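You operate a simulated robot arm through the tools that you are given. There is no shell and no other tool. Be economical: measure what you need, move in short steps, check, and stop when the job is done.

You run a simulated robot arm. Do the job below in one go: nothing can be reset, and whatever is moved stays where it is left.

## Task
Take the red coil and put it on the issue slip. Take the little coil from the top of the wooden table and leave it on top of the blue tape roll there. Fetch the carton from the top of the wooden table and set it on the top of the low table. Put the steel cup on the front table away on the third air stand shelf from the left. Open the green box lid. Do these in any order. Set down upright: steel cup.

The check looks at the end state, three seconds after you hand in, the way a careful person would. Anything else that was tipped, shoved, dropped, spilled or broken makes it a failure. A push-on lid holds only when it is set on centred and level and pressed home; a screw cap is set on level and turned clockwise until tight.

## Robot
A 6-joint arm with a four-finger gripper on a trunk, on a base that drives. Base frame: it is fixed to the floor where the robot stands at the start and does not move with it; the origin is under the middle of the robot, x ahead of it, y to its left, z up; the surface under the hand at the start is at about z = 0.806. Lengths are in m, angles in rad, forces in N, time in s.
With the tool pointing down near the work surface it reaches from about 0.46 to 0.92 m from the robot's upright axis, wherever it stands. Its first joint turns from -2.897 to 2.897 rad. Places, roughly: blue tape roll (8x8x4 cm) [0.5, 6.6, 0.8]; carton [1, 6.75, 0.75]; green box lid [-4.4, 3.3, 0.8]; issue slip [0.5, 5, 0.75]; little coil [0.75, 6.5, 0.75]; red coil [0.5, 0.25, 0.75]; steel cup (6x6x7 cm) [-2.2, -4, 0.8]; third air stand shelf (17x18 cm) [-5.2, 5.32, 0.92]; top of the low table [-3.6, 6.4, 0.7]. Payload 3.43 kg.
The TCP is the grasp point between the finger pads, 0.03 m short of the fingertips. In the tool frame z runs along the fingers and y along their closing line. Largest opening 0.12 m; the body of the gripper starts 0.085 m behind the TCP.
Orientation is told as [roll, pitch, yaw] about the base's x, y, z axes, in that order, counted from this pose: with the fingers straight down and closing along the base's y, the tool's x points along the base's -x, its y along +y and its z along -z.

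## Interface
- The arm moves only by the tool send_rows. Its argument "plan" is a list of rows, each a list of 7 numbers: the opening, from 0 (shut) to 1 (fully open), then the shift along the tool's x, y, z in m, then the turn, a rotation vector about the tool's x, y, z in rad. In form: [[jaw, dx, dy, dz, rx, ry, rz], ...]. A call has 1 to 12 rows; each row is the pose to reach, as a shift and turn from the pose commanded when the call began, along the tool's axes at that moment. A row lasts 0.2 s, in which the tool goes at most 0.05 m and 0.15 rad; a call with a longer step from one row to the next is refused whole, and so is a gripper value outside its range. A pose out of reach is approached as far as the arm can. The call stops where the force on the tool passes 40 N (or 10 N more than at its start, if that is more) or the arm is blocked; 0.2 s more then pass. The fingers move at their own pace and stop on an object; they squeeze with about 40 N. The grip force told is the motor's: it shows also when the fingers shut on nothing. Time passes only in rows, and 0.2 s behind the last, so rows that repeat a pose let the fingers close. It gives the time, the measured TCP pose, the force on the tool (base axes), the opening and the grip force at its end, in the units of the frame above (readings bear some noise), with the torque about the TCP (base axes, N m) and any sound that the robot's microphone picked up, and new pictures: "views" is both (left out), scene, wrist or none.
- Cameras (640 x 400 px; columns grow to the right, rows downward): "scene" is now at [0.0563, 0.1668, 1.5681]; the picture's right is [-0.47, -0.88, 0.00], its down [-0.34, 0.18, -0.92] and it looks along [0.81, -0.44, -0.38] (base axes); focal length 214 px, centre (320, 200). "wrist" rides on the gripper at [0.071, -0.017, -0.121] in the tool frame; the picture's right is [0.23, 0.97, 0.00], its down [-0.81, 0.19, -0.55] and it looks along [-0.54, 0.13, 0.83] (tool axes); focal length 275 px, centre (320, 200). There is no depth. A picture from a camera that has moved, and an enlarged one, comes with that camera's place and axes in the base frame and with its lens. The place of the scene camera against the robot may be out by one fixed shift of up to 0.018 m in any direction.
- slide_trunk(by): slides the trunk up (or, below 0, down) by that many m; the arm and the scene camera ride with it, the base frame stays. It gives what a move gives, with no picture.
- roll_base(legs): drives the robot by 1 to 6 legs, each [ahead, left, turn to the left] in m, m and rad, along the robot's own axes; the way and the turn of a leg run together, so that a leg with both is an arc; at most 1.5 m and 3.142 rad a leg. The arm and the cameras ride along, it lands a little off, and it stops where it bumps. It gives what a move gives, and a new picture of the scene camera.
- head_to(pan, tilt): turns the head with the scene camera to pan (to the left, within 2.094 rad either way) and tilt (down, from -0.506 to 1.204), counted from straight ahead of the robot. It gives what a move gives, and a new picture of the scene camera.
- inspect(camera, box): a new picture of the part [left, top, right, bottom] of that camera's present view, enlarged. No time passes.
- job_done(): hands the job in; it is judged then, once.

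Go step by step. Nothing tells you exact positions but the pictures and the camera data: compare them with the known pose of the tool, close in by small moves and look again before you grip or let go. The budget is 165 turns and 260 pictures, counting those below and the enlarged ones. Unless the task says otherwise, let go and move clear before handing in, and close with one line.

The tools are called after "Call:" by a JSON object that holds its "method" and its "body". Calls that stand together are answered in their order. send_rows: Moves the arm, as the interface text tells. Its arguments: {"type":"object","properties":{"plan":{"type":"array","items":{"type":"array","items":{"type":"number"}}},"views":{"type":"string","enum":["both","scene","wrist","none"]}},"required":["plan"]} The other tools are called the same way: slide_trunk (by) slides the trunk up or down; roll_base (legs) drives the base; head_to (pan, tilt) turns the head that bears the scene camera; inspect (camera, box) takes an enlarged picture of a part of a camera's view; job_done () hands the job in.

At the start:

```text
time: 0.0
ee_pos: [0.3948, 0.3028, 1.1094]
tcp_rot: [0.0, 0.001, 0.0]
wrist_force: [-0.6, 0.2, 0.3]
ft_torque: [-0.01, -0.02, -0.01]
finger_gap: 0.12
finger_force: 0.1
trunk travel left (down, up): [-0.125, 0.415]
robot x, y, heading: [-0.002, 0.0007, -0.001]
head pan, tilt: [1.66, 1.201]
```

scene: 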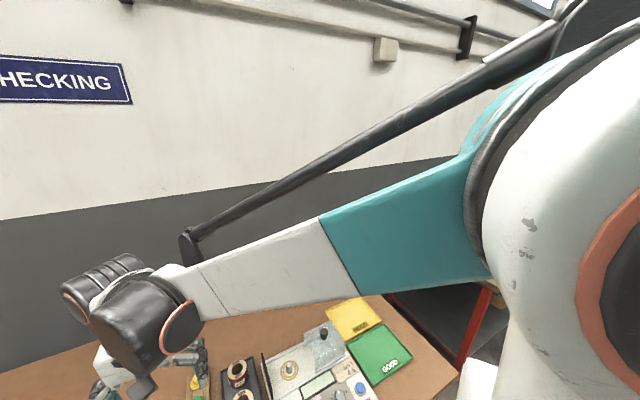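
wrist: 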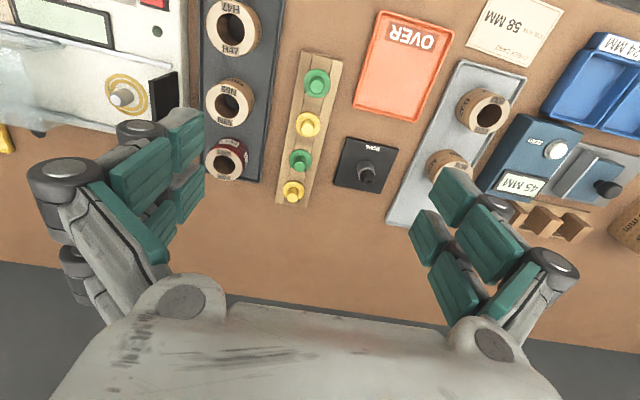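

I see a tray of coils beside the gripper, and the one at wrist pixel (227,160) looks red. I'll enlarge both views to confirm, and look around with the head.

Call:
{"method": "inspect", "body": {"camera": "wrist", "box": [180, 0, 340, 210]}}

Call:
{"method": "head_to", "body": {"pan": 0.0, "tilt": 0.9}}

```text
1.90 times, centred on (260, 105) of wrist
camera zoom: at [0.3229, 0.2844, 1.2315], right [-0.23, 0.97, 0.0], down [0.81, 0.19, 0.55], along [0.54, 0.13, -0.83], focal length 524 px, centre (434, 381)
```

zoom: 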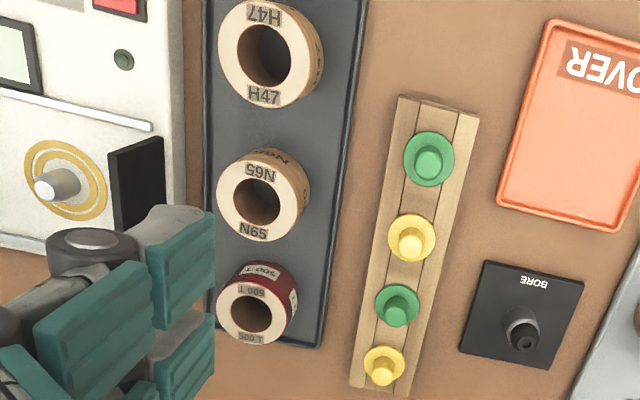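

```text
time: 1.7
ee_pos: [0.3956, 0.302, 1.1103]
tcp_rot: [0.0, 0.0, 0.001]
wrist_force: [-0.2, 0.6, -0.6]
ft_torque: [0.0, -0.02, 0.0]
finger_gap: 0.1201
finger_force: 0.0
trunk travel left (down, up): [-0.125, 0.415]
robot x, y, heading: [0.0028, 0.0029, 0.003]
head pan, tilt: [0.0, 0.901]
camera scene: at [0.056, 0.1666, 1.567], right [-0.48, -0.88, 0.0], down [-0.34, 0.19, -0.92], along [0.81, -0.44, -0.39], focal length 214 px, centre (320, 200)
```

scene: 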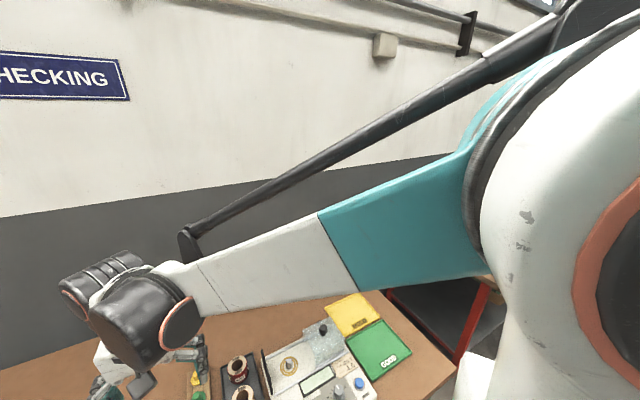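

The red coil ("500 T", dark red) stands at the far end of the tray; it is at about (0.55, 0.18). The head reading changed but the scene view didn't, so I'll try the head once more and start moving the hand over the coil.

Call:
{"method": "head_to", "body": {"pan": 1.2, "tilt": 0.3}}

Call:
{"method": "send_rows", "body": {"plan": [[1, -0.03, -0.025, 0.03, 0, 0, 0], [1, -0.06, -0.05, 0.06, 0, 0, 0], [1, -0.09, -0.075, 0.09, 0, 0, 0], [1, -0.12, -0.1, 0.11, 0, 0, 0], [1, -0.12, -0.1, 0.11, 0, 0, 0]], "views": "wrist"}}

```text
time: 3.1
ee_pos: [0.3961, 0.301, 1.1097]
tcp_rot: [0.0, 0.0, -0.001]
wrist_force: [-0.4, -0.6, -0.9]
ft_torque: [-0.02, 0.01, 0.0]
finger_gap: 0.1202
finger_force: 0.1
trunk travel left (down, up): [-0.125, 0.415]
robot x, y, heading: [0.0016, -0.0006, 0.003]
head pan, tilt: [1.201, 0.3]
camera scene: at [0.0575, 0.1681, 1.5748], right [-0.46, -0.89, 0.0], down [-0.28, 0.14, -0.95], along [0.84, -0.43, -0.31], focal length 214 px, centre (320, 200)
```

scene: 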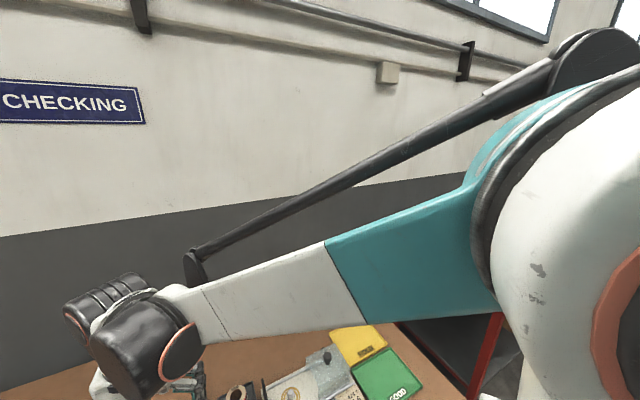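

```text
time: 4.3
ee_pos: [0.5143, 0.2013, 0.9994]
tcp_rot: [0.001, 0.0, -0.001]
wrist_force: [0.3, 0.1, -0.2]
ft_torque: [0.02, 0.04, -0.02]
finger_gap: 0.12
finger_force: 0.0
trunk travel left (down, up): [-0.125, 0.415]
robot x, y, heading: [0.0037, 0.0004, -0.003]
head pan, tilt: [1.201, 0.3]
camera wrist: at [0.4416, 0.184, 1.121], right [-0.23, 0.97, 0.0], down [0.81, 0.19, 0.55], along [0.54, 0.13, -0.83], focal length 275 px, centre (320, 200)
```

wrist: 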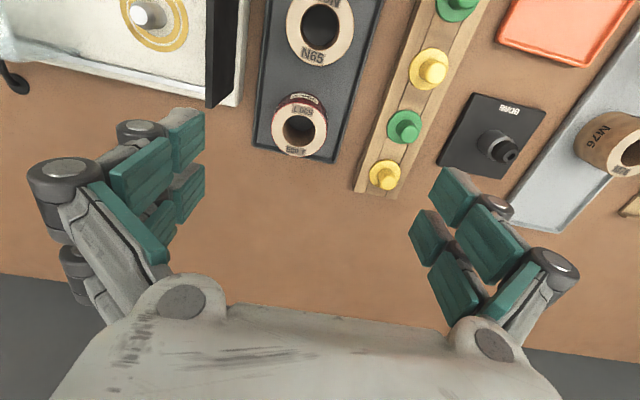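

The head pan seems stuck, with only some tilt working. By triangulating two wrist views I put the coil's top face at about (0.541, 0.186, 0.843), with a diameter of 0.058. I'll move above it and check.

Call:
{"method": "send_rows", "body": {"plan": [[0.8, -0.027, -0.015, 0.03, 0, 0, 0], [0.8, -0.027, -0.015, 0.07, 0, 0, 0], [0.8, -0.027, -0.015, 0.1, 0, 0, 0], [0.8, -0.027, -0.015, 0.1, 0, 0, 0]], "views": "wrist"}}

Call:
{"method": "head_to", "body": {"pan": -0.5, "tilt": 0.5}}

```text
time: 5.3
ee_pos: [0.5413, 0.186, 0.8997]
tcp_rot: [0.001, -0.001, -0.002]
wrist_force: [-0.2, -0.1, 0.4]
ft_torque: [0.0, 0.02, -0.03]
finger_gap: 0.096
finger_force: 0.1
trunk travel left (down, up): [-0.125, 0.415]
robot x, y, heading: [-0.0024, 0.0011, 0.001]
head pan, tilt: [1.201, 0.3]
camera wrist: at [0.4695, 0.1696, 1.0214], right [-0.23, 0.97, 0.0], down [0.81, 0.19, 0.55], along [0.54, 0.13, -0.83], focal length 275 px, centre (320, 200)
```

wrist: 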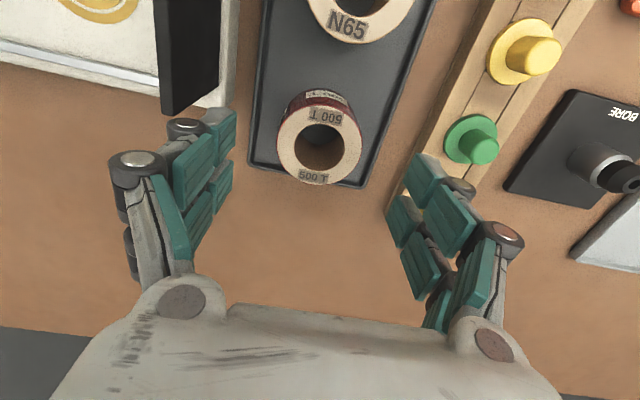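

```text
time: 7.0
ee_pos: [0.542, 0.1875, 0.8988]
tcp_rot: [0.0, -0.002, 0.0]
wrist_force: [1.1, -0.2, -0.1]
ft_torque: [-0.02, -0.02, 0.01]
finger_gap: 0.096
finger_force: 0.0
trunk travel left (down, up): [-0.125, 0.415]
robot x, y, heading: [-0.0006, -0.0016, 0.008]
head pan, tilt: [-0.499, 0.499]
camera scene: at [0.0546, 0.1671, 1.5581], right [-0.48, -0.88, 0.0], down [-0.42, 0.23, -0.88], along [0.77, -0.42, -0.48], focal length 214 px, centre (320, 200)
```

scene: 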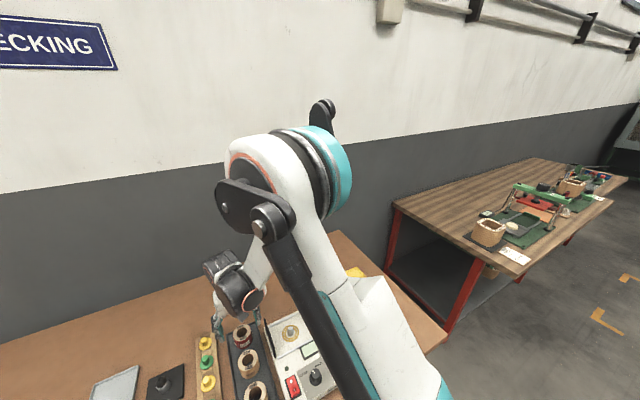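

The hand is centred over the red coil. I'll descend and grip.

Call:
{"method": "send_rows", "body": {"plan": [[0.7, 0.003, 0, 0.0, 0, 0, 0], [0.7, 0.003, 0, 0.03, 0, 0, 0], [0.7, 0.003, 0, 0.053, 0, 0, 0], [0.7, 0.003, 0, 0.053, 0, 0, 0], [0.3, 0.003, 0, 0.053, 0, 0, 0], [0.3, 0.003, 0, 0.053, 0, 0, 0], [0.3, 0.003, 0, 0.053, 0, 0, 0]], "views": "wrist"}}

Call:
{"method": "head_to", "body": {"pan": 0.5, "tilt": 0.5}}

```text
time: 8.6
ee_pos: [0.5402, 0.1868, 0.8475]
tcp_rot: [-0.001, 0.0, 0.001]
wrist_force: [0.4, -0.7, 1.0]
ft_torque: [0.04, 0.01, 0.0]
finger_gap: 0.0554
finger_force: 40.2
trunk travel left (down, up): [-0.125, 0.415]
robot x, y, heading: [-0.0008, -0.0018, -0.004]
head pan, tilt: [-0.499, 0.499]
camera wrist: at [0.4668, 0.1695, 0.9688], right [-0.23, 0.97, 0.0], down [0.81, 0.19, 0.55], along [0.54, 0.13, -0.83], focal length 275 px, centre (320, 200)
```

wrist: 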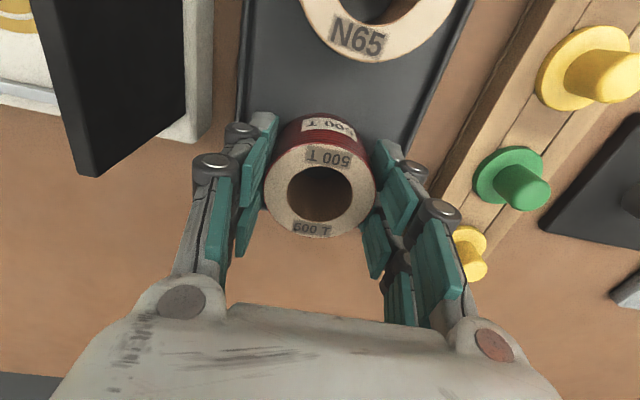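

```text
time: 9.9
ee_pos: [0.5387, 0.1858, 0.8472]
tcp_rot: [0.0, 0.001, -0.001]
wrist_force: [0.3, -0.2, -0.2]
ft_torque: [0.01, -0.04, 0.02]
finger_gap: 0.0552
finger_force: 40.3
trunk travel left (down, up): [-0.125, 0.415]
robot x, y, heading: [-0.0036, 0.0018, 0.001]
head pan, tilt: [0.499, 0.499]
camera scene: at [0.0546, 0.2541, 1.5581], right [0.48, -0.88, 0.0], down [-0.42, -0.23, -0.88], along [0.77, 0.42, -0.48], focal length 214 px, centre (320, 200)
```

scene: 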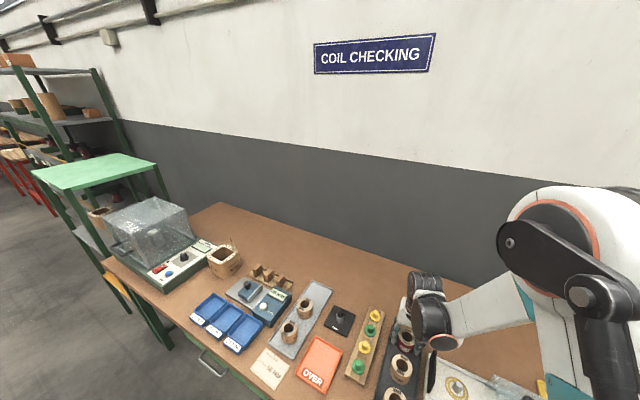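

The coil is gripped with a gap of 0.055, and the head now pans properly. I'll lift and pull the arm in a little, then survey the room.

Call:
{"method": "send_rows", "body": {"plan": [[0.3, 0, 0, -0.04, 0, 0, 0], [0.3, 0, 0, -0.09, 0, 0, 0], [0.3, 0, 0, -0.14, 0, 0, 0], [0.3, 0, 0, -0.19, 0, 0, 0], [0.3, 0, 0, -0.24, 0, 0, 0], [0.3, 0, 0, -0.24, 0, 0, 0]], "views": "wrist"}}

Call:
{"method": "head_to", "body": {"pan": 1.5, "tilt": 0.3}}

Call:
{"method": "head_to", "body": {"pan": 2.09, "tilt": 0.3}}

```text
time: 11.3
ee_pos: [0.5407, 0.187, 1.0876]
tcp_rot: [0.0, -0.002, -0.001]
wrist_force: [-0.7, -0.2, -2.0]
ft_torque: [-0.01, -0.04, -0.08]
finger_gap: 0.0553
finger_force: 39.9
trunk travel left (down, up): [-0.125, 0.415]
robot x, y, heading: [0.0023, -0.0013, -0.001]
head pan, tilt: [0.499, 0.499]
camera wrist: at [0.4676, 0.1702, 1.2088], right [-0.23, 0.97, 0.0], down [0.81, 0.19, 0.55], along [0.54, 0.13, -0.83], focal length 275 px, centre (320, 200)
```

wrist: 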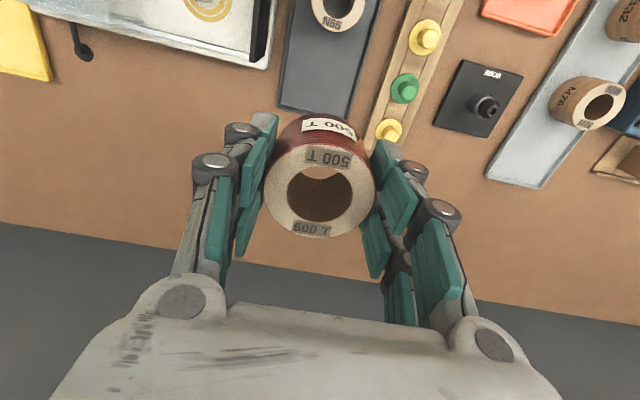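

```text
time: 12.6
ee_pos: [0.5401, 0.1873, 1.0868]
tcp_rot: [0.001, 0.0, 0.0]
wrist_force: [0.9, -0.6, -2.2]
ft_torque: [-0.03, 0.02, -0.02]
finger_gap: 0.0553
finger_force: 39.8
trunk travel left (down, up): [-0.125, 0.415]
robot x, y, heading: [0.0018, -0.0037, 0.001]
head pan, tilt: [1.499, 0.3]
camera scene: at [-0.0185, 0.3038, 1.5765], right [1.0, -0.07, 0.0], down [-0.02, -0.3, -0.96], along [0.07, 0.95, -0.3], focal length 214 px, centre (320, 200)
```

scene: 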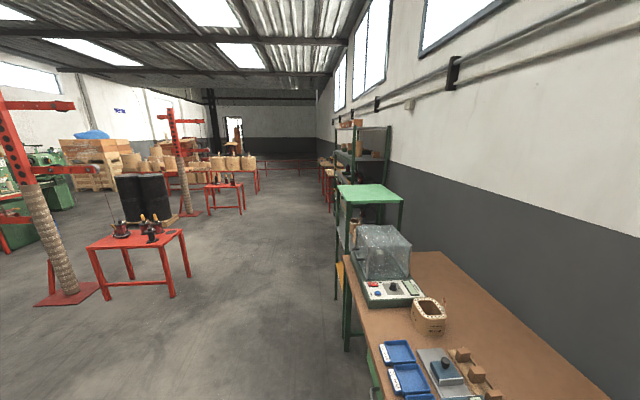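

```text
time: 13.6
ee_pos: [0.5402, 0.1876, 1.0871]
tcp_rot: [0.0, -0.001, 0.001]
wrist_force: [0.3, 0.6, -1.6]
ft_torque: [-0.01, 0.0, 0.01]
finger_gap: 0.0554
finger_force: 40.3
trunk travel left (down, up): [-0.125, 0.415]
robot x, y, heading: [0.0041, 0.0013, -0.0]
head pan, tilt: [2.089, 0.3]
camera scene: at [-0.0714, 0.2918, 1.5765], right [0.87, 0.49, 0.0], down [0.15, -0.26, -0.96], along [-0.47, 0.83, -0.3], focal length 214 px, centre (320, 200)
```

scene: 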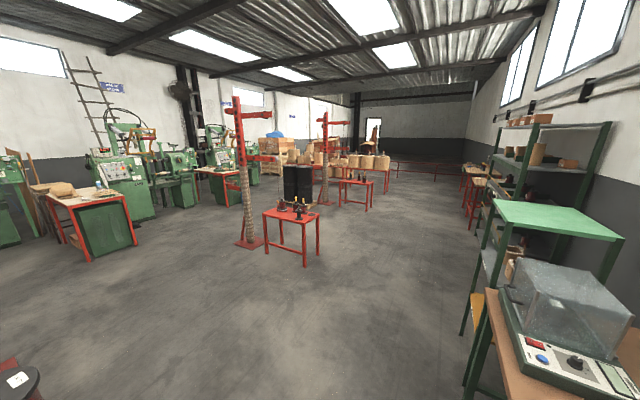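

The coil is lifted. The corridor between the red tables (x < -1.3) and the green shelves (x > 0.27) looks open. I'll back off and drive sideways along it, with the head looking left.

Call:
{"method": "roll_base", "body": {"legs": [[-0.47, 0, 0], [0, 1.5, 0], [0, 1.2, 0]]}}

Call:
{"method": "head_to", "body": {"pan": 1.3, "tilt": 0.35}}

```text
time: 29.1
ee_pos: [0.0785, 2.8783, 1.0863]
tcp_rot: [0.0, 0.001, -0.006]
wrist_force: [0.2, -0.4, -2.0]
ft_torque: [-0.02, 0.01, 0.0]
finger_gap: 0.0557
finger_force: 40.7
trunk travel left (down, up): [-0.125, 0.415]
robot x, y, heading: [-0.4616, 2.6952, -0.008]
head pan, tilt: [2.089, 0.3]
camera scene: at [-0.5323, 2.9855, 1.5765], right [0.87, 0.49, 0.0], down [0.15, -0.26, -0.96], along [-0.47, 0.83, -0.3], focal length 214 px, centre (320, 200)
```

scene: 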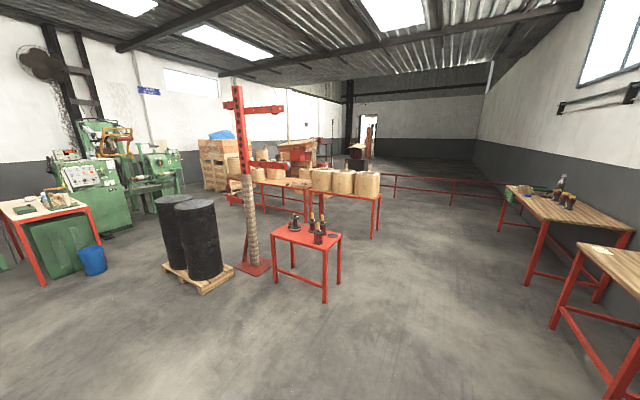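

```text
time: 30.2
ee_pos: [0.0791, 2.8785, 1.0873]
tcp_rot: [-0.002, 0.001, -0.006]
wrist_force: [-0.3, 0.4, -2.0]
ft_torque: [0.0, -0.01, -0.01]
finger_gap: 0.0554
finger_force: 39.8
trunk travel left (down, up): [-0.125, 0.415]
robot x, y, heading: [-0.4621, 2.6949, -0.007]
head pan, tilt: [1.3, 0.351]
camera scene: at [-0.4612, 2.9938, 1.5717], right [0.96, -0.27, 0.0], down [-0.09, -0.33, -0.94], along [0.25, 0.9, -0.34], focal length 214 px, centre (320, 200)
```

scene: 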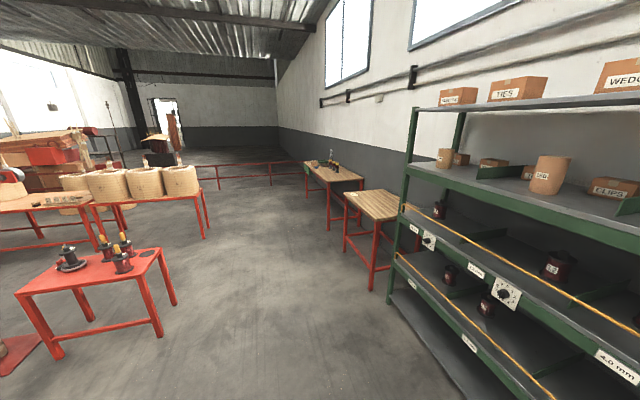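

The wooden table with the slip is at about y = 5. I'll drive alongside it and look down at it.

Call:
{"method": "roll_base", "body": {"legs": [[0, 1.2, 0], [0, 1.1, 0.007], [0.2, 0, 0]]}}

Call:
{"method": "head_to", "body": {"pan": 0.3, "tilt": 0.6}}

```text
time: 42.7
ee_pos: [0.2994, 5.1757, 1.086]
tcp_rot: [0.001, 0.002, -0.006]
wrist_force: [0.2, 0.0, -2.2]
ft_torque: [0.02, 0.04, -0.02]
finger_gap: 0.0556
finger_force: 39.7
trunk travel left (down, up): [-0.125, 0.415]
robot x, y, heading: [-0.2413, 4.991, -0.004]
head pan, tilt: [1.3, 0.351]
camera scene: at [-0.2406, 5.292, 1.5717], right [0.96, -0.27, 0.0], down [-0.09, -0.33, -0.94], along [0.26, 0.9, -0.34], focal length 214 px, centre (320, 200)
```

scene: 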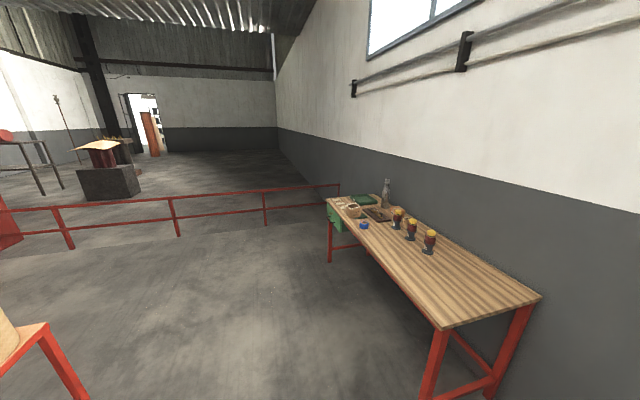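

```text
time: 44.0
ee_pos: [0.2985, 5.1758, 1.0862]
tcp_rot: [-0.001, -0.001, -0.007]
wrist_force: [0.2, 0.6, -2.4]
ft_torque: [-0.02, -0.01, -0.01]
finger_gap: 0.0553
finger_force: 40.6
trunk travel left (down, up): [-0.125, 0.415]
robot x, y, heading: [-0.2409, 4.9913, -0.006]
head pan, tilt: [0.3, 0.6]
camera scene: at [-0.1818, 5.228, 1.549], right [0.29, -0.96, 0.0], down [-0.54, -0.16, -0.83], along [0.79, 0.24, -0.57], focal length 214 px, centre (320, 200)
```

scene: 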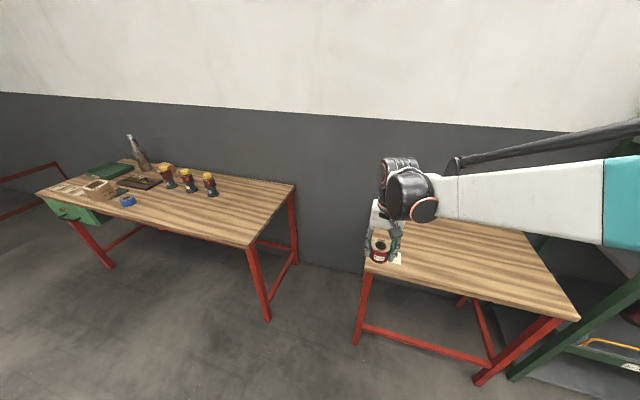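

The slip is behind the gripper on the corner of the near table. I'll check it with the wrist camera.

Call:
{"method": "inspect", "body": {"camera": "wrist", "box": [0, 0, 640, 400]}}

Call:
{"method": "inspect", "body": {"camera": "scene", "box": [340, 200, 500, 300]}}

Call:
{"method": "inspect", "body": {"camera": "scene", "box": [20, 120, 240, 258]}}

```text
1.00 times, centred on (320, 200) of wrist (not enlarged: the box is as wide or as high as the picture)
camera zoom: at [0.2266, 5.1587, 1.2082], right [-0.22, 0.97, 0.0], down [0.81, 0.19, 0.55], along [0.54, 0.12, -0.83], focal length 275 px, centre (320, 200)
```

zoom: 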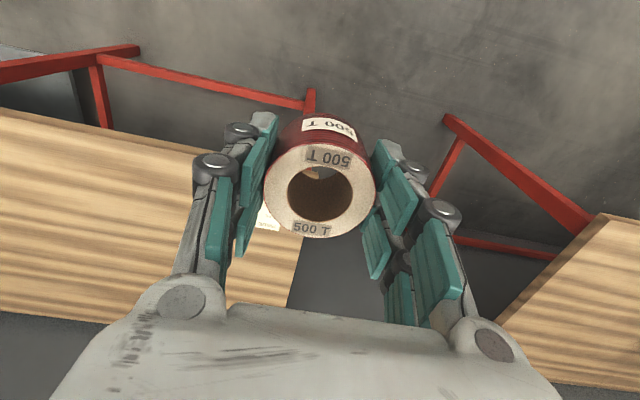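

```text
4.00 times, centred on (420, 250) of scene
camera zoom: at [-0.1818, 5.228, 1.549], right [0.29, -0.96, 0.0], down [-0.54, -0.16, -0.83], along [0.79, 0.24, -0.57], focal length 858 px, centre (-80, 0)
```

zoom: 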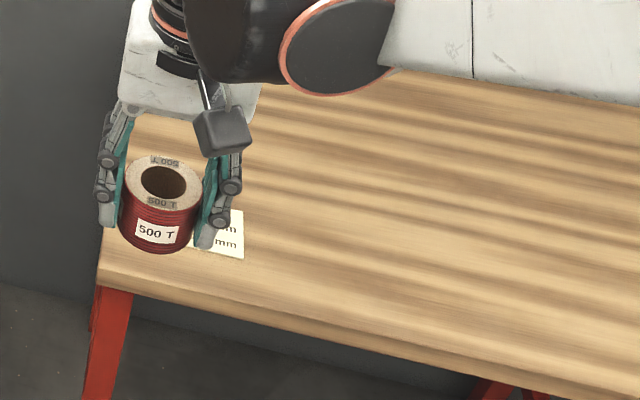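

```text
2.90 times, centred on (130, 189) of scene
camera zoom: at [-0.1818, 5.228, 1.549], right [0.29, -0.96, 0.0], down [-0.54, -0.16, -0.83], along [0.79, 0.24, -0.57], focal length 622 px, centre (871, 232)
```

zoom: 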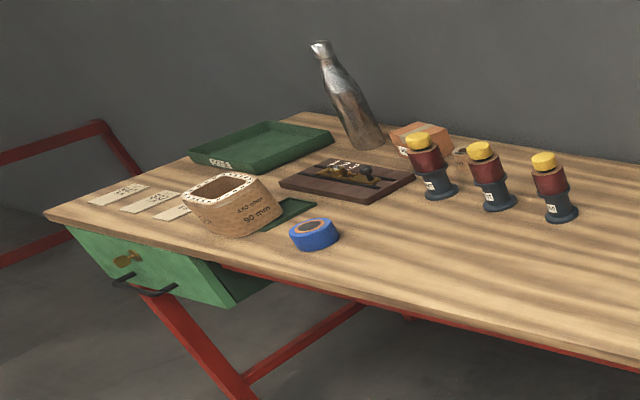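

The slip is partly hidden by the coil and fingers. I'll push the hand forward over the table so the slip shows above the coil in the wrist view.

Call:
{"method": "send_rows", "body": {"plan": [[0.3, -0.05, 0, 0, 0, 0, 0], [0.3, -0.1, 0, 0, 0, 0, 0], [0.3, -0.15, 0, 0, 0, 0, 0], [0.3, -0.2, 0, 0, 0, 0, 0], [0.3, -0.25, 0, 0, 0, 0, 0], [0.3, -0.27, 0, 0, 0, 0, 0], [0.3, -0.27, 0, 0, 0, 0, 0]], "views": "both"}}

```text
time: 45.6
ee_pos: [0.5698, 5.1721, 1.0872]
tcp_rot: [0.001, 0.001, -0.007]
wrist_force: [0.2, -0.4, -2.4]
ft_torque: [-0.02, -0.01, 0.0]
finger_gap: 0.0556
finger_force: 39.9
trunk travel left (down, up): [-0.125, 0.415]
robot x, y, heading: [-0.2447, 4.9914, -0.006]
head pan, tilt: [0.3, 0.6]
camera scene: at [-0.1817, 5.228, 1.549], right [0.29, -0.96, 0.0], down [-0.54, -0.16, -0.82], along [0.79, 0.24, -0.57], focal length 214 px, centre (320, 200)
camera wrist: at [0.4969, 5.1559, 1.2083], right [-0.22, 0.97, 0.0], down [0.81, 0.19, 0.55], along [0.54, 0.12, -0.83], focal length 275 px, centre (320, 200)
```

scene: 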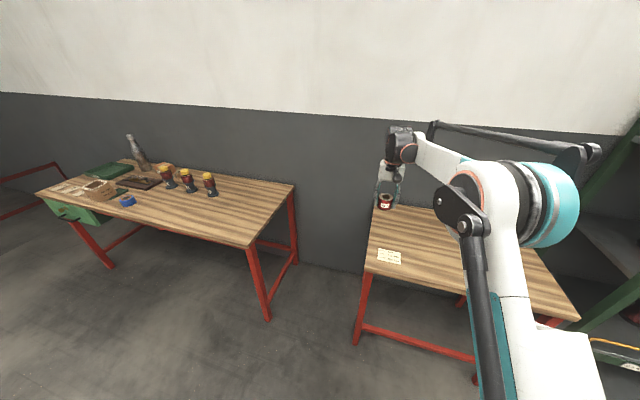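
wrist: 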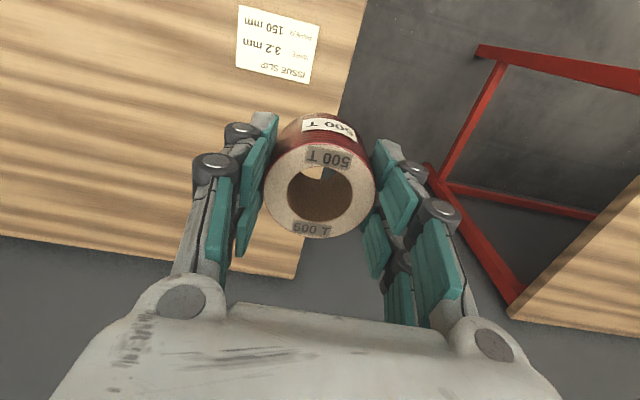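

The slip's centre comes out at about (0.543, 5.10). I'll move over it and come partway down.

Call:
{"method": "send_rows", "body": {"plan": [[0.3, 0.027, -0.036, 0.02, 0, 0, 0], [0.3, 0.027, -0.072, 0.05, 0, 0, 0], [0.3, 0.027, -0.072, 0.1, 0, 0, 0], [0.3, 0.027, -0.072, 0.15, 0, 0, 0], [0.3, 0.027, -0.072, 0.2, 0, 0, 0], [0.3, 0.027, -0.072, 0.235, 0, 0, 0], [0.3, 0.027, -0.072, 0.235, 0, 0, 0]], "views": "wrist"}}

Call:
{"method": "inspect", "body": {"camera": "scene", "box": [340, 200, 500, 300]}}

```text
time: 47.2
ee_pos: [0.5417, 5.1002, 0.8516]
tcp_rot: [-0.002, 0.001, -0.008]
wrist_force: [0.2, 0.2, -2.2]
ft_torque: [0.01, 0.02, -0.01]
finger_gap: 0.0554
finger_force: 39.8
trunk travel left (down, up): [-0.125, 0.415]
robot x, y, heading: [-0.2473, 4.9912, -0.001]
head pan, tilt: [0.3, 0.6]
camera wrist: at [0.4692, 5.0846, 0.9731], right [-0.22, 0.97, 0.0], down [0.81, 0.19, 0.55], along [0.54, 0.12, -0.83], focal length 275 px, centre (320, 200)
```

wrist: 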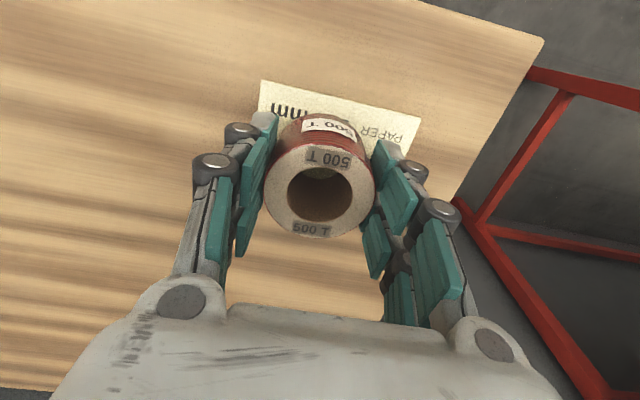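

```text
4.00 times, centred on (420, 250) of scene
camera zoom: at [-0.1814, 5.228, 1.549], right [0.29, -0.96, 0.0], down [-0.54, -0.16, -0.82], along [0.79, 0.24, -0.57], focal length 858 px, centre (-80, 0)
```

zoom: 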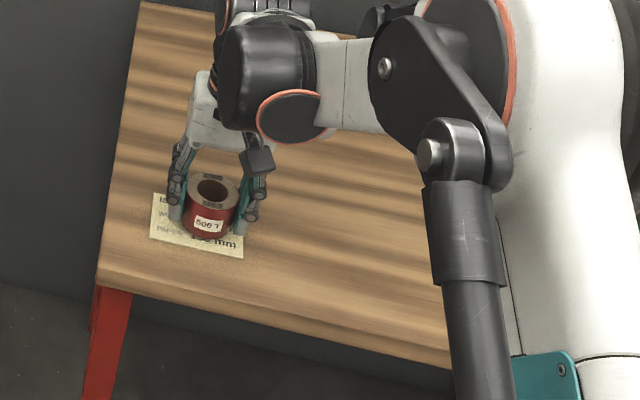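

The table surface comes out near z ≈ 0.80, so the coil's bottom is about 1 cm above the slip. I'll lower it gently.

Call:
{"method": "send_rows", "body": {"plan": [[0.3, 0, 0.003, 0.004, 0, 0, 0], [0.3, 0, 0.003, 0.007, 0, 0, 0], [0.3, 0, 0.003, 0.007, 0, 0, 0]], "views": "none"}}

```text
time: 48.0
ee_pos: [0.542, 5.1049, 0.8446]
tcp_rot: [-0.001, -0.001, -0.008]
wrist_force: [1.4, 0.0, -0.8]
ft_torque: [0.01, -0.04, -0.01]
finger_gap: 0.0556
finger_force: 39.9
trunk travel left (down, up): [-0.125, 0.415]
robot x, y, heading: [-0.2414, 4.9893, -0.006]
head pan, tilt: [0.3, 0.6]
```

Call:
{"method": "send_rows", "body": {"plan": [[0.3, 0, 0, 0.002, 0, 0, 0], [0.3, 0, 0, 0.003, 0, 0, 0], [0.3, 0, 0, 0.003, 0, 0, 0]], "views": "wrist"}}

```text
time: 48.8
ee_pos: [0.5407, 5.1032, 0.8442]
tcp_rot: [-0.001, -0.003, -0.007]
wrist_force: [9.0, 0.9, 33.1]
ft_torque: [0.01, -0.35, -0.02]
finger_gap: 0.0555
finger_force: 39.2
trunk travel left (down, up): [-0.125, 0.415]
robot x, y, heading: [-0.2458, 4.9911, -0.007]
head pan, tilt: [0.3, 0.6]
camera wrist: at [0.4678, 5.0875, 0.9651], right [-0.22, 0.97, 0.0], down [0.81, 0.19, 0.55], along [0.54, 0.12, -0.83], focal length 275 px, centre (320, 200)
```

wrist: 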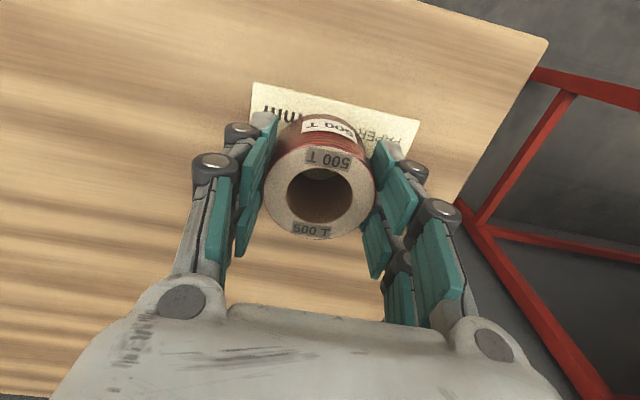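

The coil has made contact (33 N). I'll relieve the force, open a little and rise.

Call:
{"method": "send_rows", "body": {"plan": [[0.3, 0, 0, -0.0025, 0, 0, 0], [0.55, 0, 0, -0.0025, 0, 0, 0], [0.65, 0, 0, -0.0025, 0, 0, 0], [0.65, 0, 0, -0.0025, 0, 0, 0], [0.65, 0, 0, -0.03, 0, 0, 0], [0.65, 0, 0, -0.07, 0, 0, 0], [0.65, 0, 0, -0.12, 0, 0, 0], [0.65, 0.03, 0, -0.16, 0, 0, 0], [0.65, 0.08, 0, -0.2, 0, 0, 0], [0.65, 0.12, 0, -0.24, 0, 0, 0], [0.65, 0.12, 0, -0.24, 0, 0, 0]], "views": "both"}}

```text
refused: row 9 steps farther than a row can; nothing moved
```

Call:
{"method": "send_rows", "body": {"plan": [[0.3, 0, 0, -0.0025, 0, 0, 0], [0.55, 0, 0, -0.0025, 0, 0, 0], [0.65, 0, 0, -0.0025, 0, 0, 0], [0.65, 0, 0, -0.0025, 0, 0, 0], [0.65, 0, 0, -0.03, 0, 0, 0], [0.65, 0, 0, -0.07, 0, 0, 0], [0.65, 0, 0, -0.12, 0, 0, 0], [0.65, 0.03, 0, -0.155, 0, 0, 0], [0.65, 0.06, 0, -0.19, 0, 0, 0], [0.65, 0.09, 0, -0.22, 0, 0, 0], [0.65, 0.12, 0, -0.24, 0, 0, 0]], "views": "both"}}

```text
time: 51.2
ee_pos: [0.4206, 5.1061, 1.0826]
tcp_rot: [0.0, -0.001, -0.005]
wrist_force: [-0.6, 0.5, -0.2]
ft_torque: [-0.01, 0.0, 0.01]
finger_gap: 0.0783
finger_force: 0.1
trunk travel left (down, up): [-0.125, 0.415]
robot x, y, heading: [-0.245, 4.9919, -0.005]
head pan, tilt: [0.3, 0.6]
camera scene: at [-0.1824, 5.2278, 1.5491], right [0.29, -0.96, 0.0], down [-0.54, -0.16, -0.83], along [0.79, 0.24, -0.56], focal length 214 px, centre (320, 200)
camera wrist: at [0.3484, 5.0892, 1.2043], right [-0.22, 0.97, 0.0], down [0.81, 0.19, 0.55], along [0.54, 0.12, -0.83], focal length 275 px, centre (320, 200)
```

scene: 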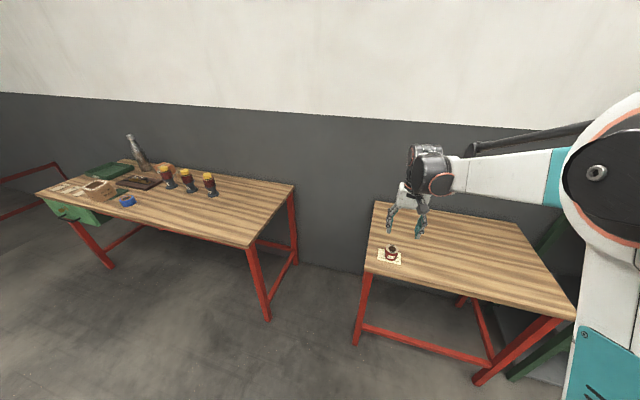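
wrist: 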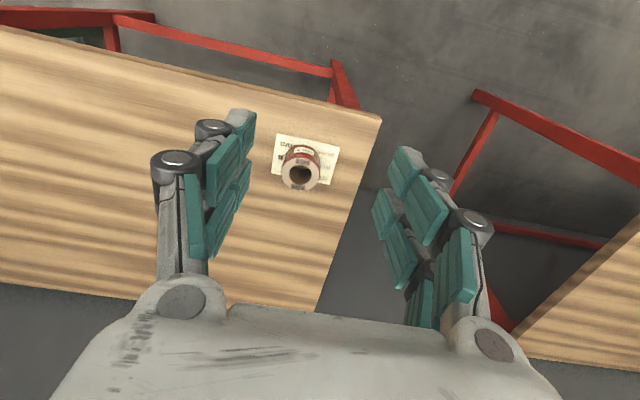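

The coil stands on the slip. Next is the second wooden table; I'll drive left to it and look down at its items and at my own base's clearance.

Call:
{"method": "roll_base", "body": {"legs": [[0, 1.45, 0.005]]}}

Call:
{"method": "head_to", "body": {"pan": -0.1, "tilt": 0.65}}

Call:
{"method": "inspect", "body": {"camera": "wrist", "box": [0, 0, 640, 400]}}

Call:
{"method": "head_to", "body": {"pan": 0.6, "tilt": 1.2}}

```text
time: 58.4
ee_pos: [0.4248, 6.562, 1.0827]
tcp_rot: [0.0, 0.0, 0.002]
wrist_force: [-0.6, -0.8, -1.2]
ft_torque: [-0.03, 0.04, 0.01]
finger_gap: 0.078
finger_force: 0.1
trunk travel left (down, up): [-0.125, 0.415]
robot x, y, heading: [-0.2385, 6.4424, 0.003]
head pan, tilt: [0.3, 0.6]
camera scene: at [-0.1808, 6.6784, 1.549], right [0.3, -0.95, 0.0], down [-0.54, -0.17, -0.82], along [0.79, 0.25, -0.57], focal length 214 px, centre (320, 200)
```

scene: 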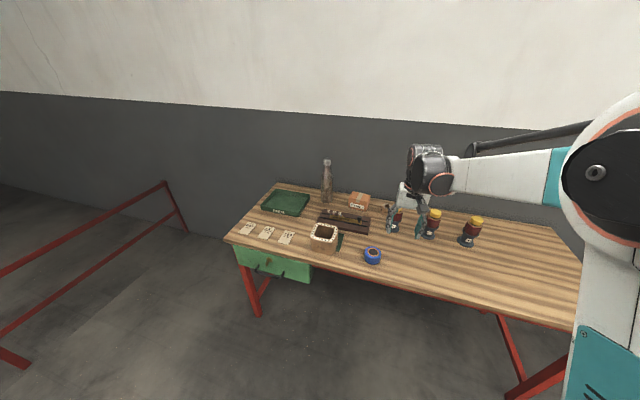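

```text
time: 59.2
ee_pos: [0.4244, 6.5622, 1.0833]
tcp_rot: [0.0, 0.0, 0.0]
wrist_force: [0.1, 0.3, -0.1]
ft_torque: [0.02, 0.01, -0.03]
finger_gap: 0.078
finger_force: 0.0
trunk travel left (down, up): [-0.125, 0.415]
robot x, y, heading: [-0.2376, 6.4424, 0.001]
head pan, tilt: [-0.099, 0.649]
camera scene: at [-0.1788, 6.6437, 1.5447], right [-0.1, -1.0, 0.0], down [-0.6, 0.06, -0.8], along [0.79, -0.08, -0.6], focal length 214 px, centre (320, 200)
```

scene: 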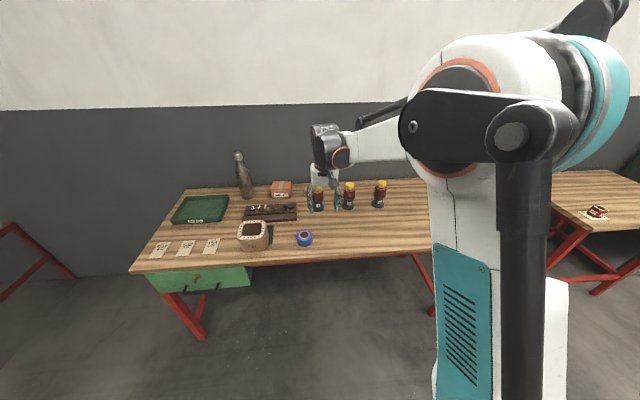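

```text
1.00 times, centred on (320, 200) of wrist (not enlarged: the box is as wide or as high as the picture)
camera zoom: at [0.3514, 6.5448, 1.2038], right [-0.23, 0.97, 0.0], down [0.81, 0.19, 0.55], along [0.54, 0.13, -0.83], focal length 275 px, centre (320, 200)
```

zoom: 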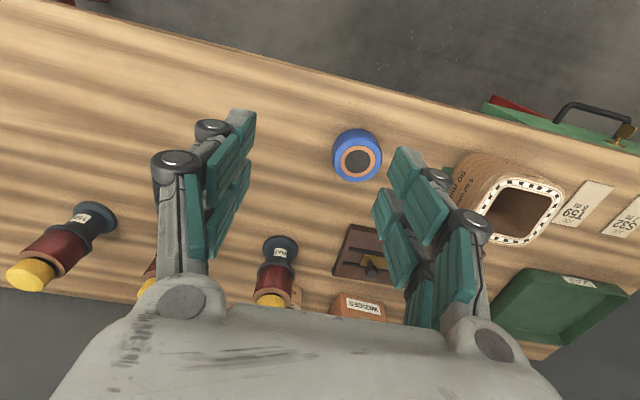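

```text
time: 60.3
ee_pos: [0.4244, 6.5621, 1.0827]
tcp_rot: [0.0, 0.0, 0.0]
wrist_force: [-0.5, 0.1, 0.2]
ft_torque: [0.0, 0.04, 0.01]
finger_gap: 0.0779
finger_force: 0.2
trunk travel left (down, up): [-0.125, 0.415]
robot x, y, heading: [-0.2376, 6.4408, 0.002]
head pan, tilt: [0.6, 1.201]
camera scene: at [-0.2191, 6.6837, 1.5044], right [0.57, -0.82, 0.0], down [-0.77, -0.53, -0.36], along [0.3, 0.21, -0.93], focal length 214 px, centre (320, 200)
```

scene: 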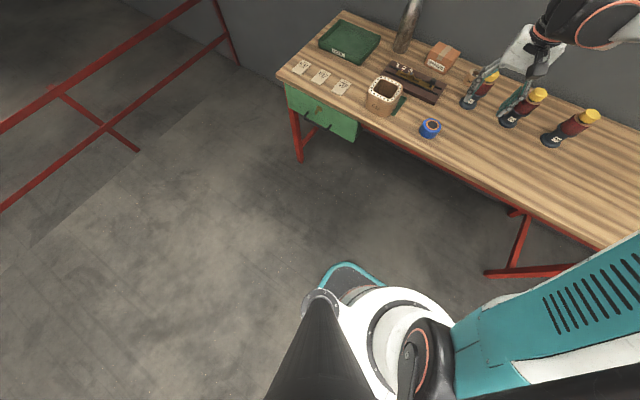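

The tape roll is at about (0.50, 6.63) and the carton at about (0.85, 6.76). I need to identify the little coil, so I'll enlarge.

Call:
{"method": "inspect", "body": {"camera": "scene", "box": [360, 20, 600, 170]}}

Call:
{"method": "inspect", "body": {"camera": "wrist", "box": [240, 200, 400, 320]}}

```text
2.67 times, centred on (480, 95) of scene
camera zoom: at [-0.2191, 6.6837, 1.5044], right [0.57, -0.82, 0.0], down [-0.77, -0.53, -0.36], along [0.3, 0.21, -0.93], focal length 572 px, centre (-107, 480)
```

zoom: 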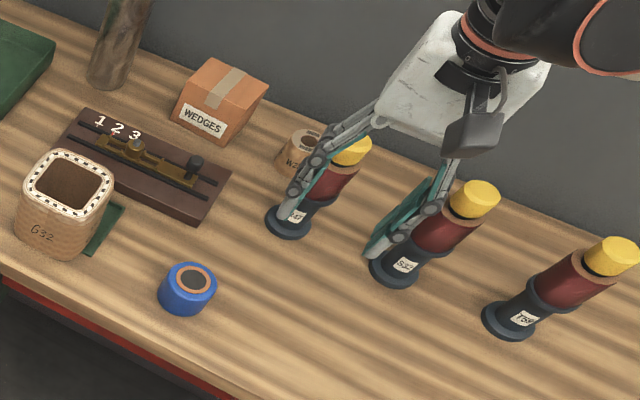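

```text
3.33 times, centred on (320, 260) of wrist
camera zoom: at [0.3514, 6.5448, 1.2038], right [-0.23, 0.97, 0.0], down [0.81, 0.19, 0.55], along [0.54, 0.13, -0.83], focal length 918 px, centre (320, 0)
```

zoom: 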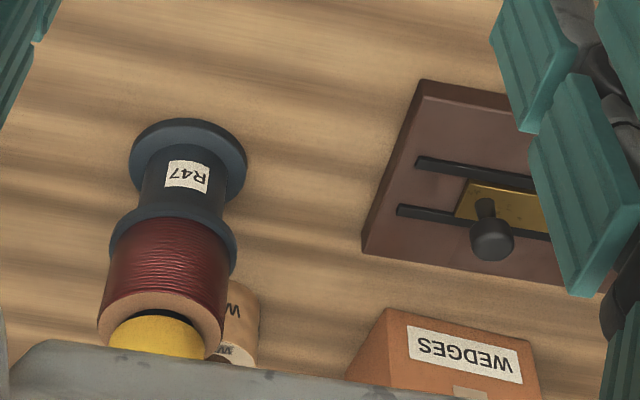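

The little coil is the small tan "W.." ring behind the nearest bobbin, at about (0.86, 6.62). I'll drive a bit closer and look from above with the wrist camera.

Call:
{"method": "roll_base", "body": {"legs": [[0.25, 0, 0]]}}

Call:
{"method": "send_rows", "body": {"plan": [[1, -0.04, 0, -0.02, 0, 0, 0], [1, -0.08, 0, -0.04, 0, 0, 0], [1, -0.12, 0, -0.04, 0, 0, 0], [1, -0.16, 0, -0.04, 0, 0, 0], [1, -0.16, 0, -0.04, 0, 0, 0]], "views": "both"}}

```text
time: 62.1
ee_pos: [0.6754, 6.5629, 1.0822]
tcp_rot: [0.001, 0.0, 0.003]
wrist_force: [0.1, -0.1, 0.7]
ft_torque: [0.01, 0.03, -0.05]
finger_gap: 0.078
finger_force: 0.1
trunk travel left (down, up): [-0.125, 0.415]
robot x, y, heading: [0.0107, 6.4409, -0.001]
head pan, tilt: [0.6, 1.201]
camera scene: at [0.0321, 6.6844, 1.5044], right [0.57, -0.82, 0.0], down [-0.77, -0.53, -0.36], along [0.3, 0.21, -0.93], focal length 214 px, centre (320, 200)
```

scene: 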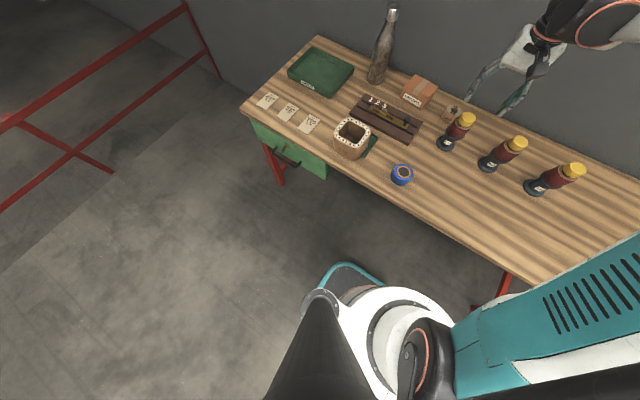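

```text
time: 63.3
ee_pos: [0.8345, 6.5625, 1.1231]
tcp_rot: [0.0, -0.001, 0.001]
wrist_force: [-0.1, 0.1, -0.4]
ft_torque: [-0.01, 0.05, 0.0]
finger_gap: 0.1199
finger_force: 0.1
trunk travel left (down, up): [-0.125, 0.415]
robot x, y, heading: [0.0096, 6.4445, 0.003]
head pan, tilt: [0.6, 1.201]
camera scene: at [0.0323, 6.6844, 1.5044], right [0.57, -0.82, 0.0], down [-0.77, -0.53, -0.36], along [0.3, 0.21, -0.93], focal length 214 px, centre (320, 200)
camera wrist: at [0.7628, 6.5456, 1.2439], right [-0.23, 0.97, 0.0], down [0.81, 0.19, 0.55], along [0.54, 0.13, -0.83], focal length 275 px, centre (320, 200)
```

scene: 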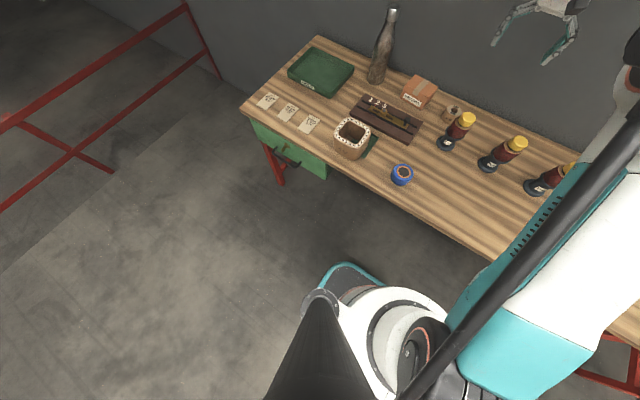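
wrist: 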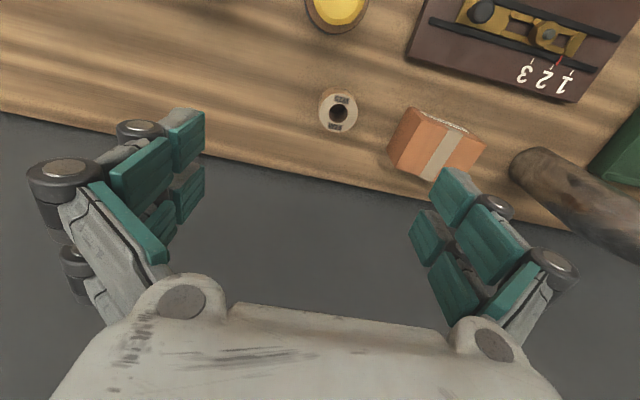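

The little coil's top is at about (0.872, 6.600) with a diameter of about 0.053. The tall bobbin sits in front of it, so I'll yaw the tool +90° to put the wrist camera over free table, then look again.

Call:
{"method": "send_rows", "body": {"plan": [[0.75, 0, 0, 0, 0, 0, -0.145], [0.75, 0, 0, 0, 0, 0, -0.29], [0.75, 0, 0, 0, 0, 0, -0.435], [0.75, 0, 0, 0, 0, 0, -0.58], [0.75, 0, 0, 0, 0, 0, -0.725], [0.75, -0.01, 0, 0, 0, 0, -0.87], [0.75, -0.02, 0, 0, 0, 0, -1.015], [0.75, -0.03, 0.01, 0, 0, 0, -1.16], [0.75, -0.038, 0.02, 0.0, 0, 0, -1.305], [0.75, -0.038, 0.03, 0.0, 0, 0, -1.45], [0.75, -0.038, 0.038, 0.0, 0, 0, -1.5708], [0.75, -0.038, 0.038, 0.0, 0, 0, -1.5708]], "views": "both"}}

```text
time: 65.9
ee_pos: [0.8745, 6.6008, 1.1214]
tcp_rot: [0.0, 0.0, 1.576]
wrist_force: [0.0, 0.3, -0.1]
ft_torque: [-0.01, 0.02, -0.01]
finger_gap: 0.09
finger_force: 0.1
trunk travel left (down, up): [-0.125, 0.415]
robot x, y, heading: [0.0155, 6.4423, 0.001]
head pan, tilt: [0.6, 1.201]
camera scene: at [0.0321, 6.6845, 1.5044], right [0.57, -0.82, 0.0], down [-0.77, -0.53, -0.36], along [0.3, 0.21, -0.93], focal length 214 px, centre (320, 200)
camera wrist: at [0.8894, 6.5292, 1.2434], right [-0.97, -0.23, 0.0], down [-0.19, 0.81, 0.55], along [-0.13, 0.54, -0.83], focal length 275 px, centre (320, 200)
```

scene: 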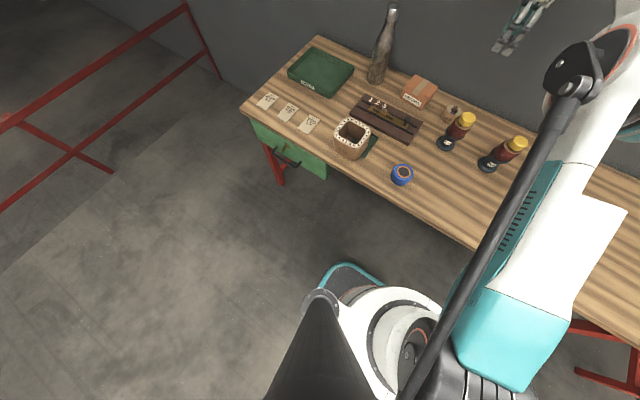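
wrist: 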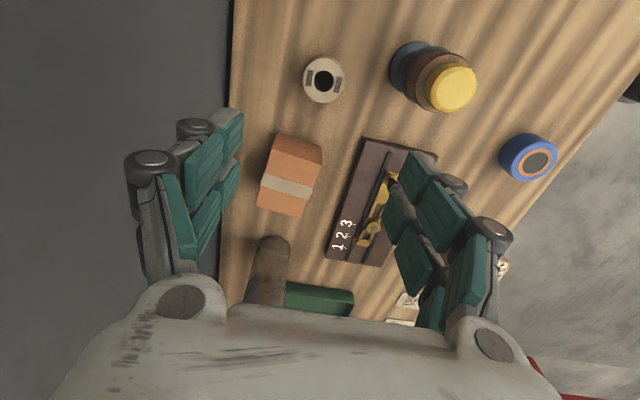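

I refine the coil top to (0.868, 6.598, 0.845) and the tape roll's top to (0.508, 6.637, 0.847). Now I'll descend partway and check.

Call:
{"method": "send_rows", "body": {"plan": [[0.72, 0.003, 0.0065, 0.05, 0, 0, 0], [0.72, 0.003, 0.0065, 0.1, 0, 0, 0], [0.72, 0.003, 0.0065, 0.15, 0, 0, 0], [0.72, 0.003, 0.0065, 0.19, 0, 0, 0], [0.72, 0.003, 0.0065, 0.21, 0, 0, 0], [0.72, 0.003, 0.0065, 0.21, 0, 0, 0]], "views": "wrist"}}

```text
refused: row 1 steps farther than a row can; nothing moved
```

Call:
{"method": "send_rows", "body": {"plan": [[0.72, 0.003, 0.0065, 0.04, 0, 0, 0], [0.72, 0.003, 0.0065, 0.08, 0, 0, 0], [0.72, 0.003, 0.0065, 0.12, 0, 0, 0], [0.72, 0.003, 0.0065, 0.16, 0, 0, 0], [0.72, 0.003, 0.0065, 0.19, 0, 0, 0], [0.72, 0.003, 0.0065, 0.21, 0, 0, 0], [0.72, 0.003, 0.0065, 0.21, 0, 0, 0]], "views": "wrist"}}

```text
time: 67.5
ee_pos: [0.8656, 6.5983, 0.9124]
tcp_rot: [-0.001, 0.0, 1.573]
wrist_force: [0.6, 0.5, 0.4]
ft_torque: [0.01, 0.01, 0.0]
finger_gap: 0.0861
finger_force: 0.1
trunk travel left (down, up): [-0.125, 0.415]
robot x, y, heading: [0.0106, 6.445, 0.002]
head pan, tilt: [0.6, 1.201]
camera wrist: at [0.8819, 6.5264, 1.0331], right [-0.97, -0.23, 0.0], down [-0.19, 0.81, 0.55], along [-0.13, 0.54, -0.83], focal length 275 px, centre (320, 200)
```

wrist: 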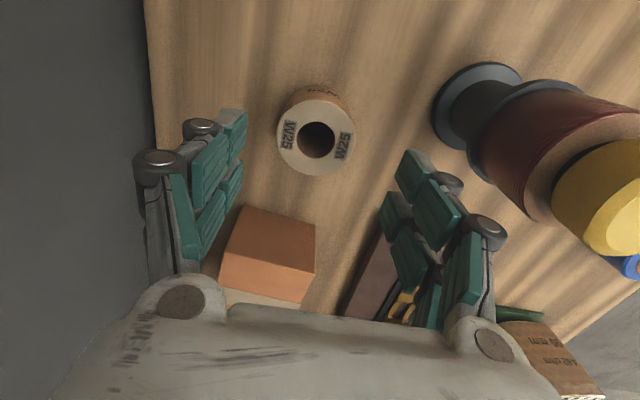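

Well centred. I'll descend and grip.

Call:
{"method": "send_rows", "body": {"plan": [[0.72, 0.0015, -0.002, 0.03, 0, 0, 0], [0.72, 0.0015, -0.002, 0.055, 0, 0, 0], [0.72, 0.0015, -0.002, 0.064, 0, 0, 0], [0.72, 0.0015, -0.002, 0.064, 0, 0, 0], [0.3, 0.0015, -0.002, 0.064, 0, 0, 0], [0.3, 0.0015, -0.002, 0.064, 0, 0, 0], [0.3, 0.0015, -0.002, 0.064, 0, 0, 0]], "views": "wrist"}}

```text
time: 69.1
ee_pos: [0.8673, 6.5968, 0.849]
tcp_rot: [0.001, -0.001, 1.574]
wrist_force: [-0.4, -0.1, 1.6]
ft_torque: [-0.07, -0.03, -0.02]
finger_gap: 0.0551
finger_force: 39.8
trunk travel left (down, up): [-0.125, 0.415]
robot x, y, heading: [0.0141, 6.4444, 0.005]
head pan, tilt: [0.6, 1.201]
camera wrist: at [0.8834, 6.5249, 0.9693], right [-0.97, -0.23, 0.0], down [-0.19, 0.81, 0.55], along [-0.13, 0.54, -0.83], focal length 275 px, centre (320, 200)
```

wrist: 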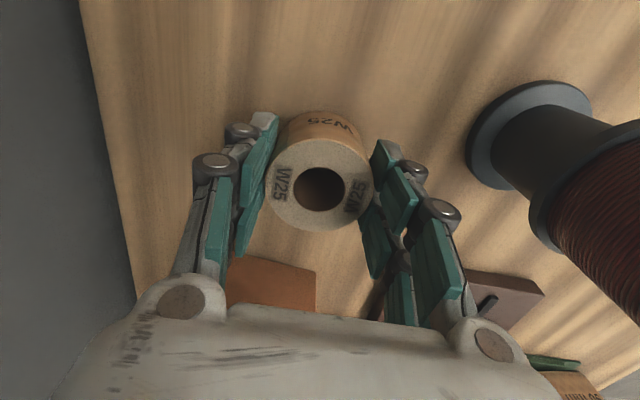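

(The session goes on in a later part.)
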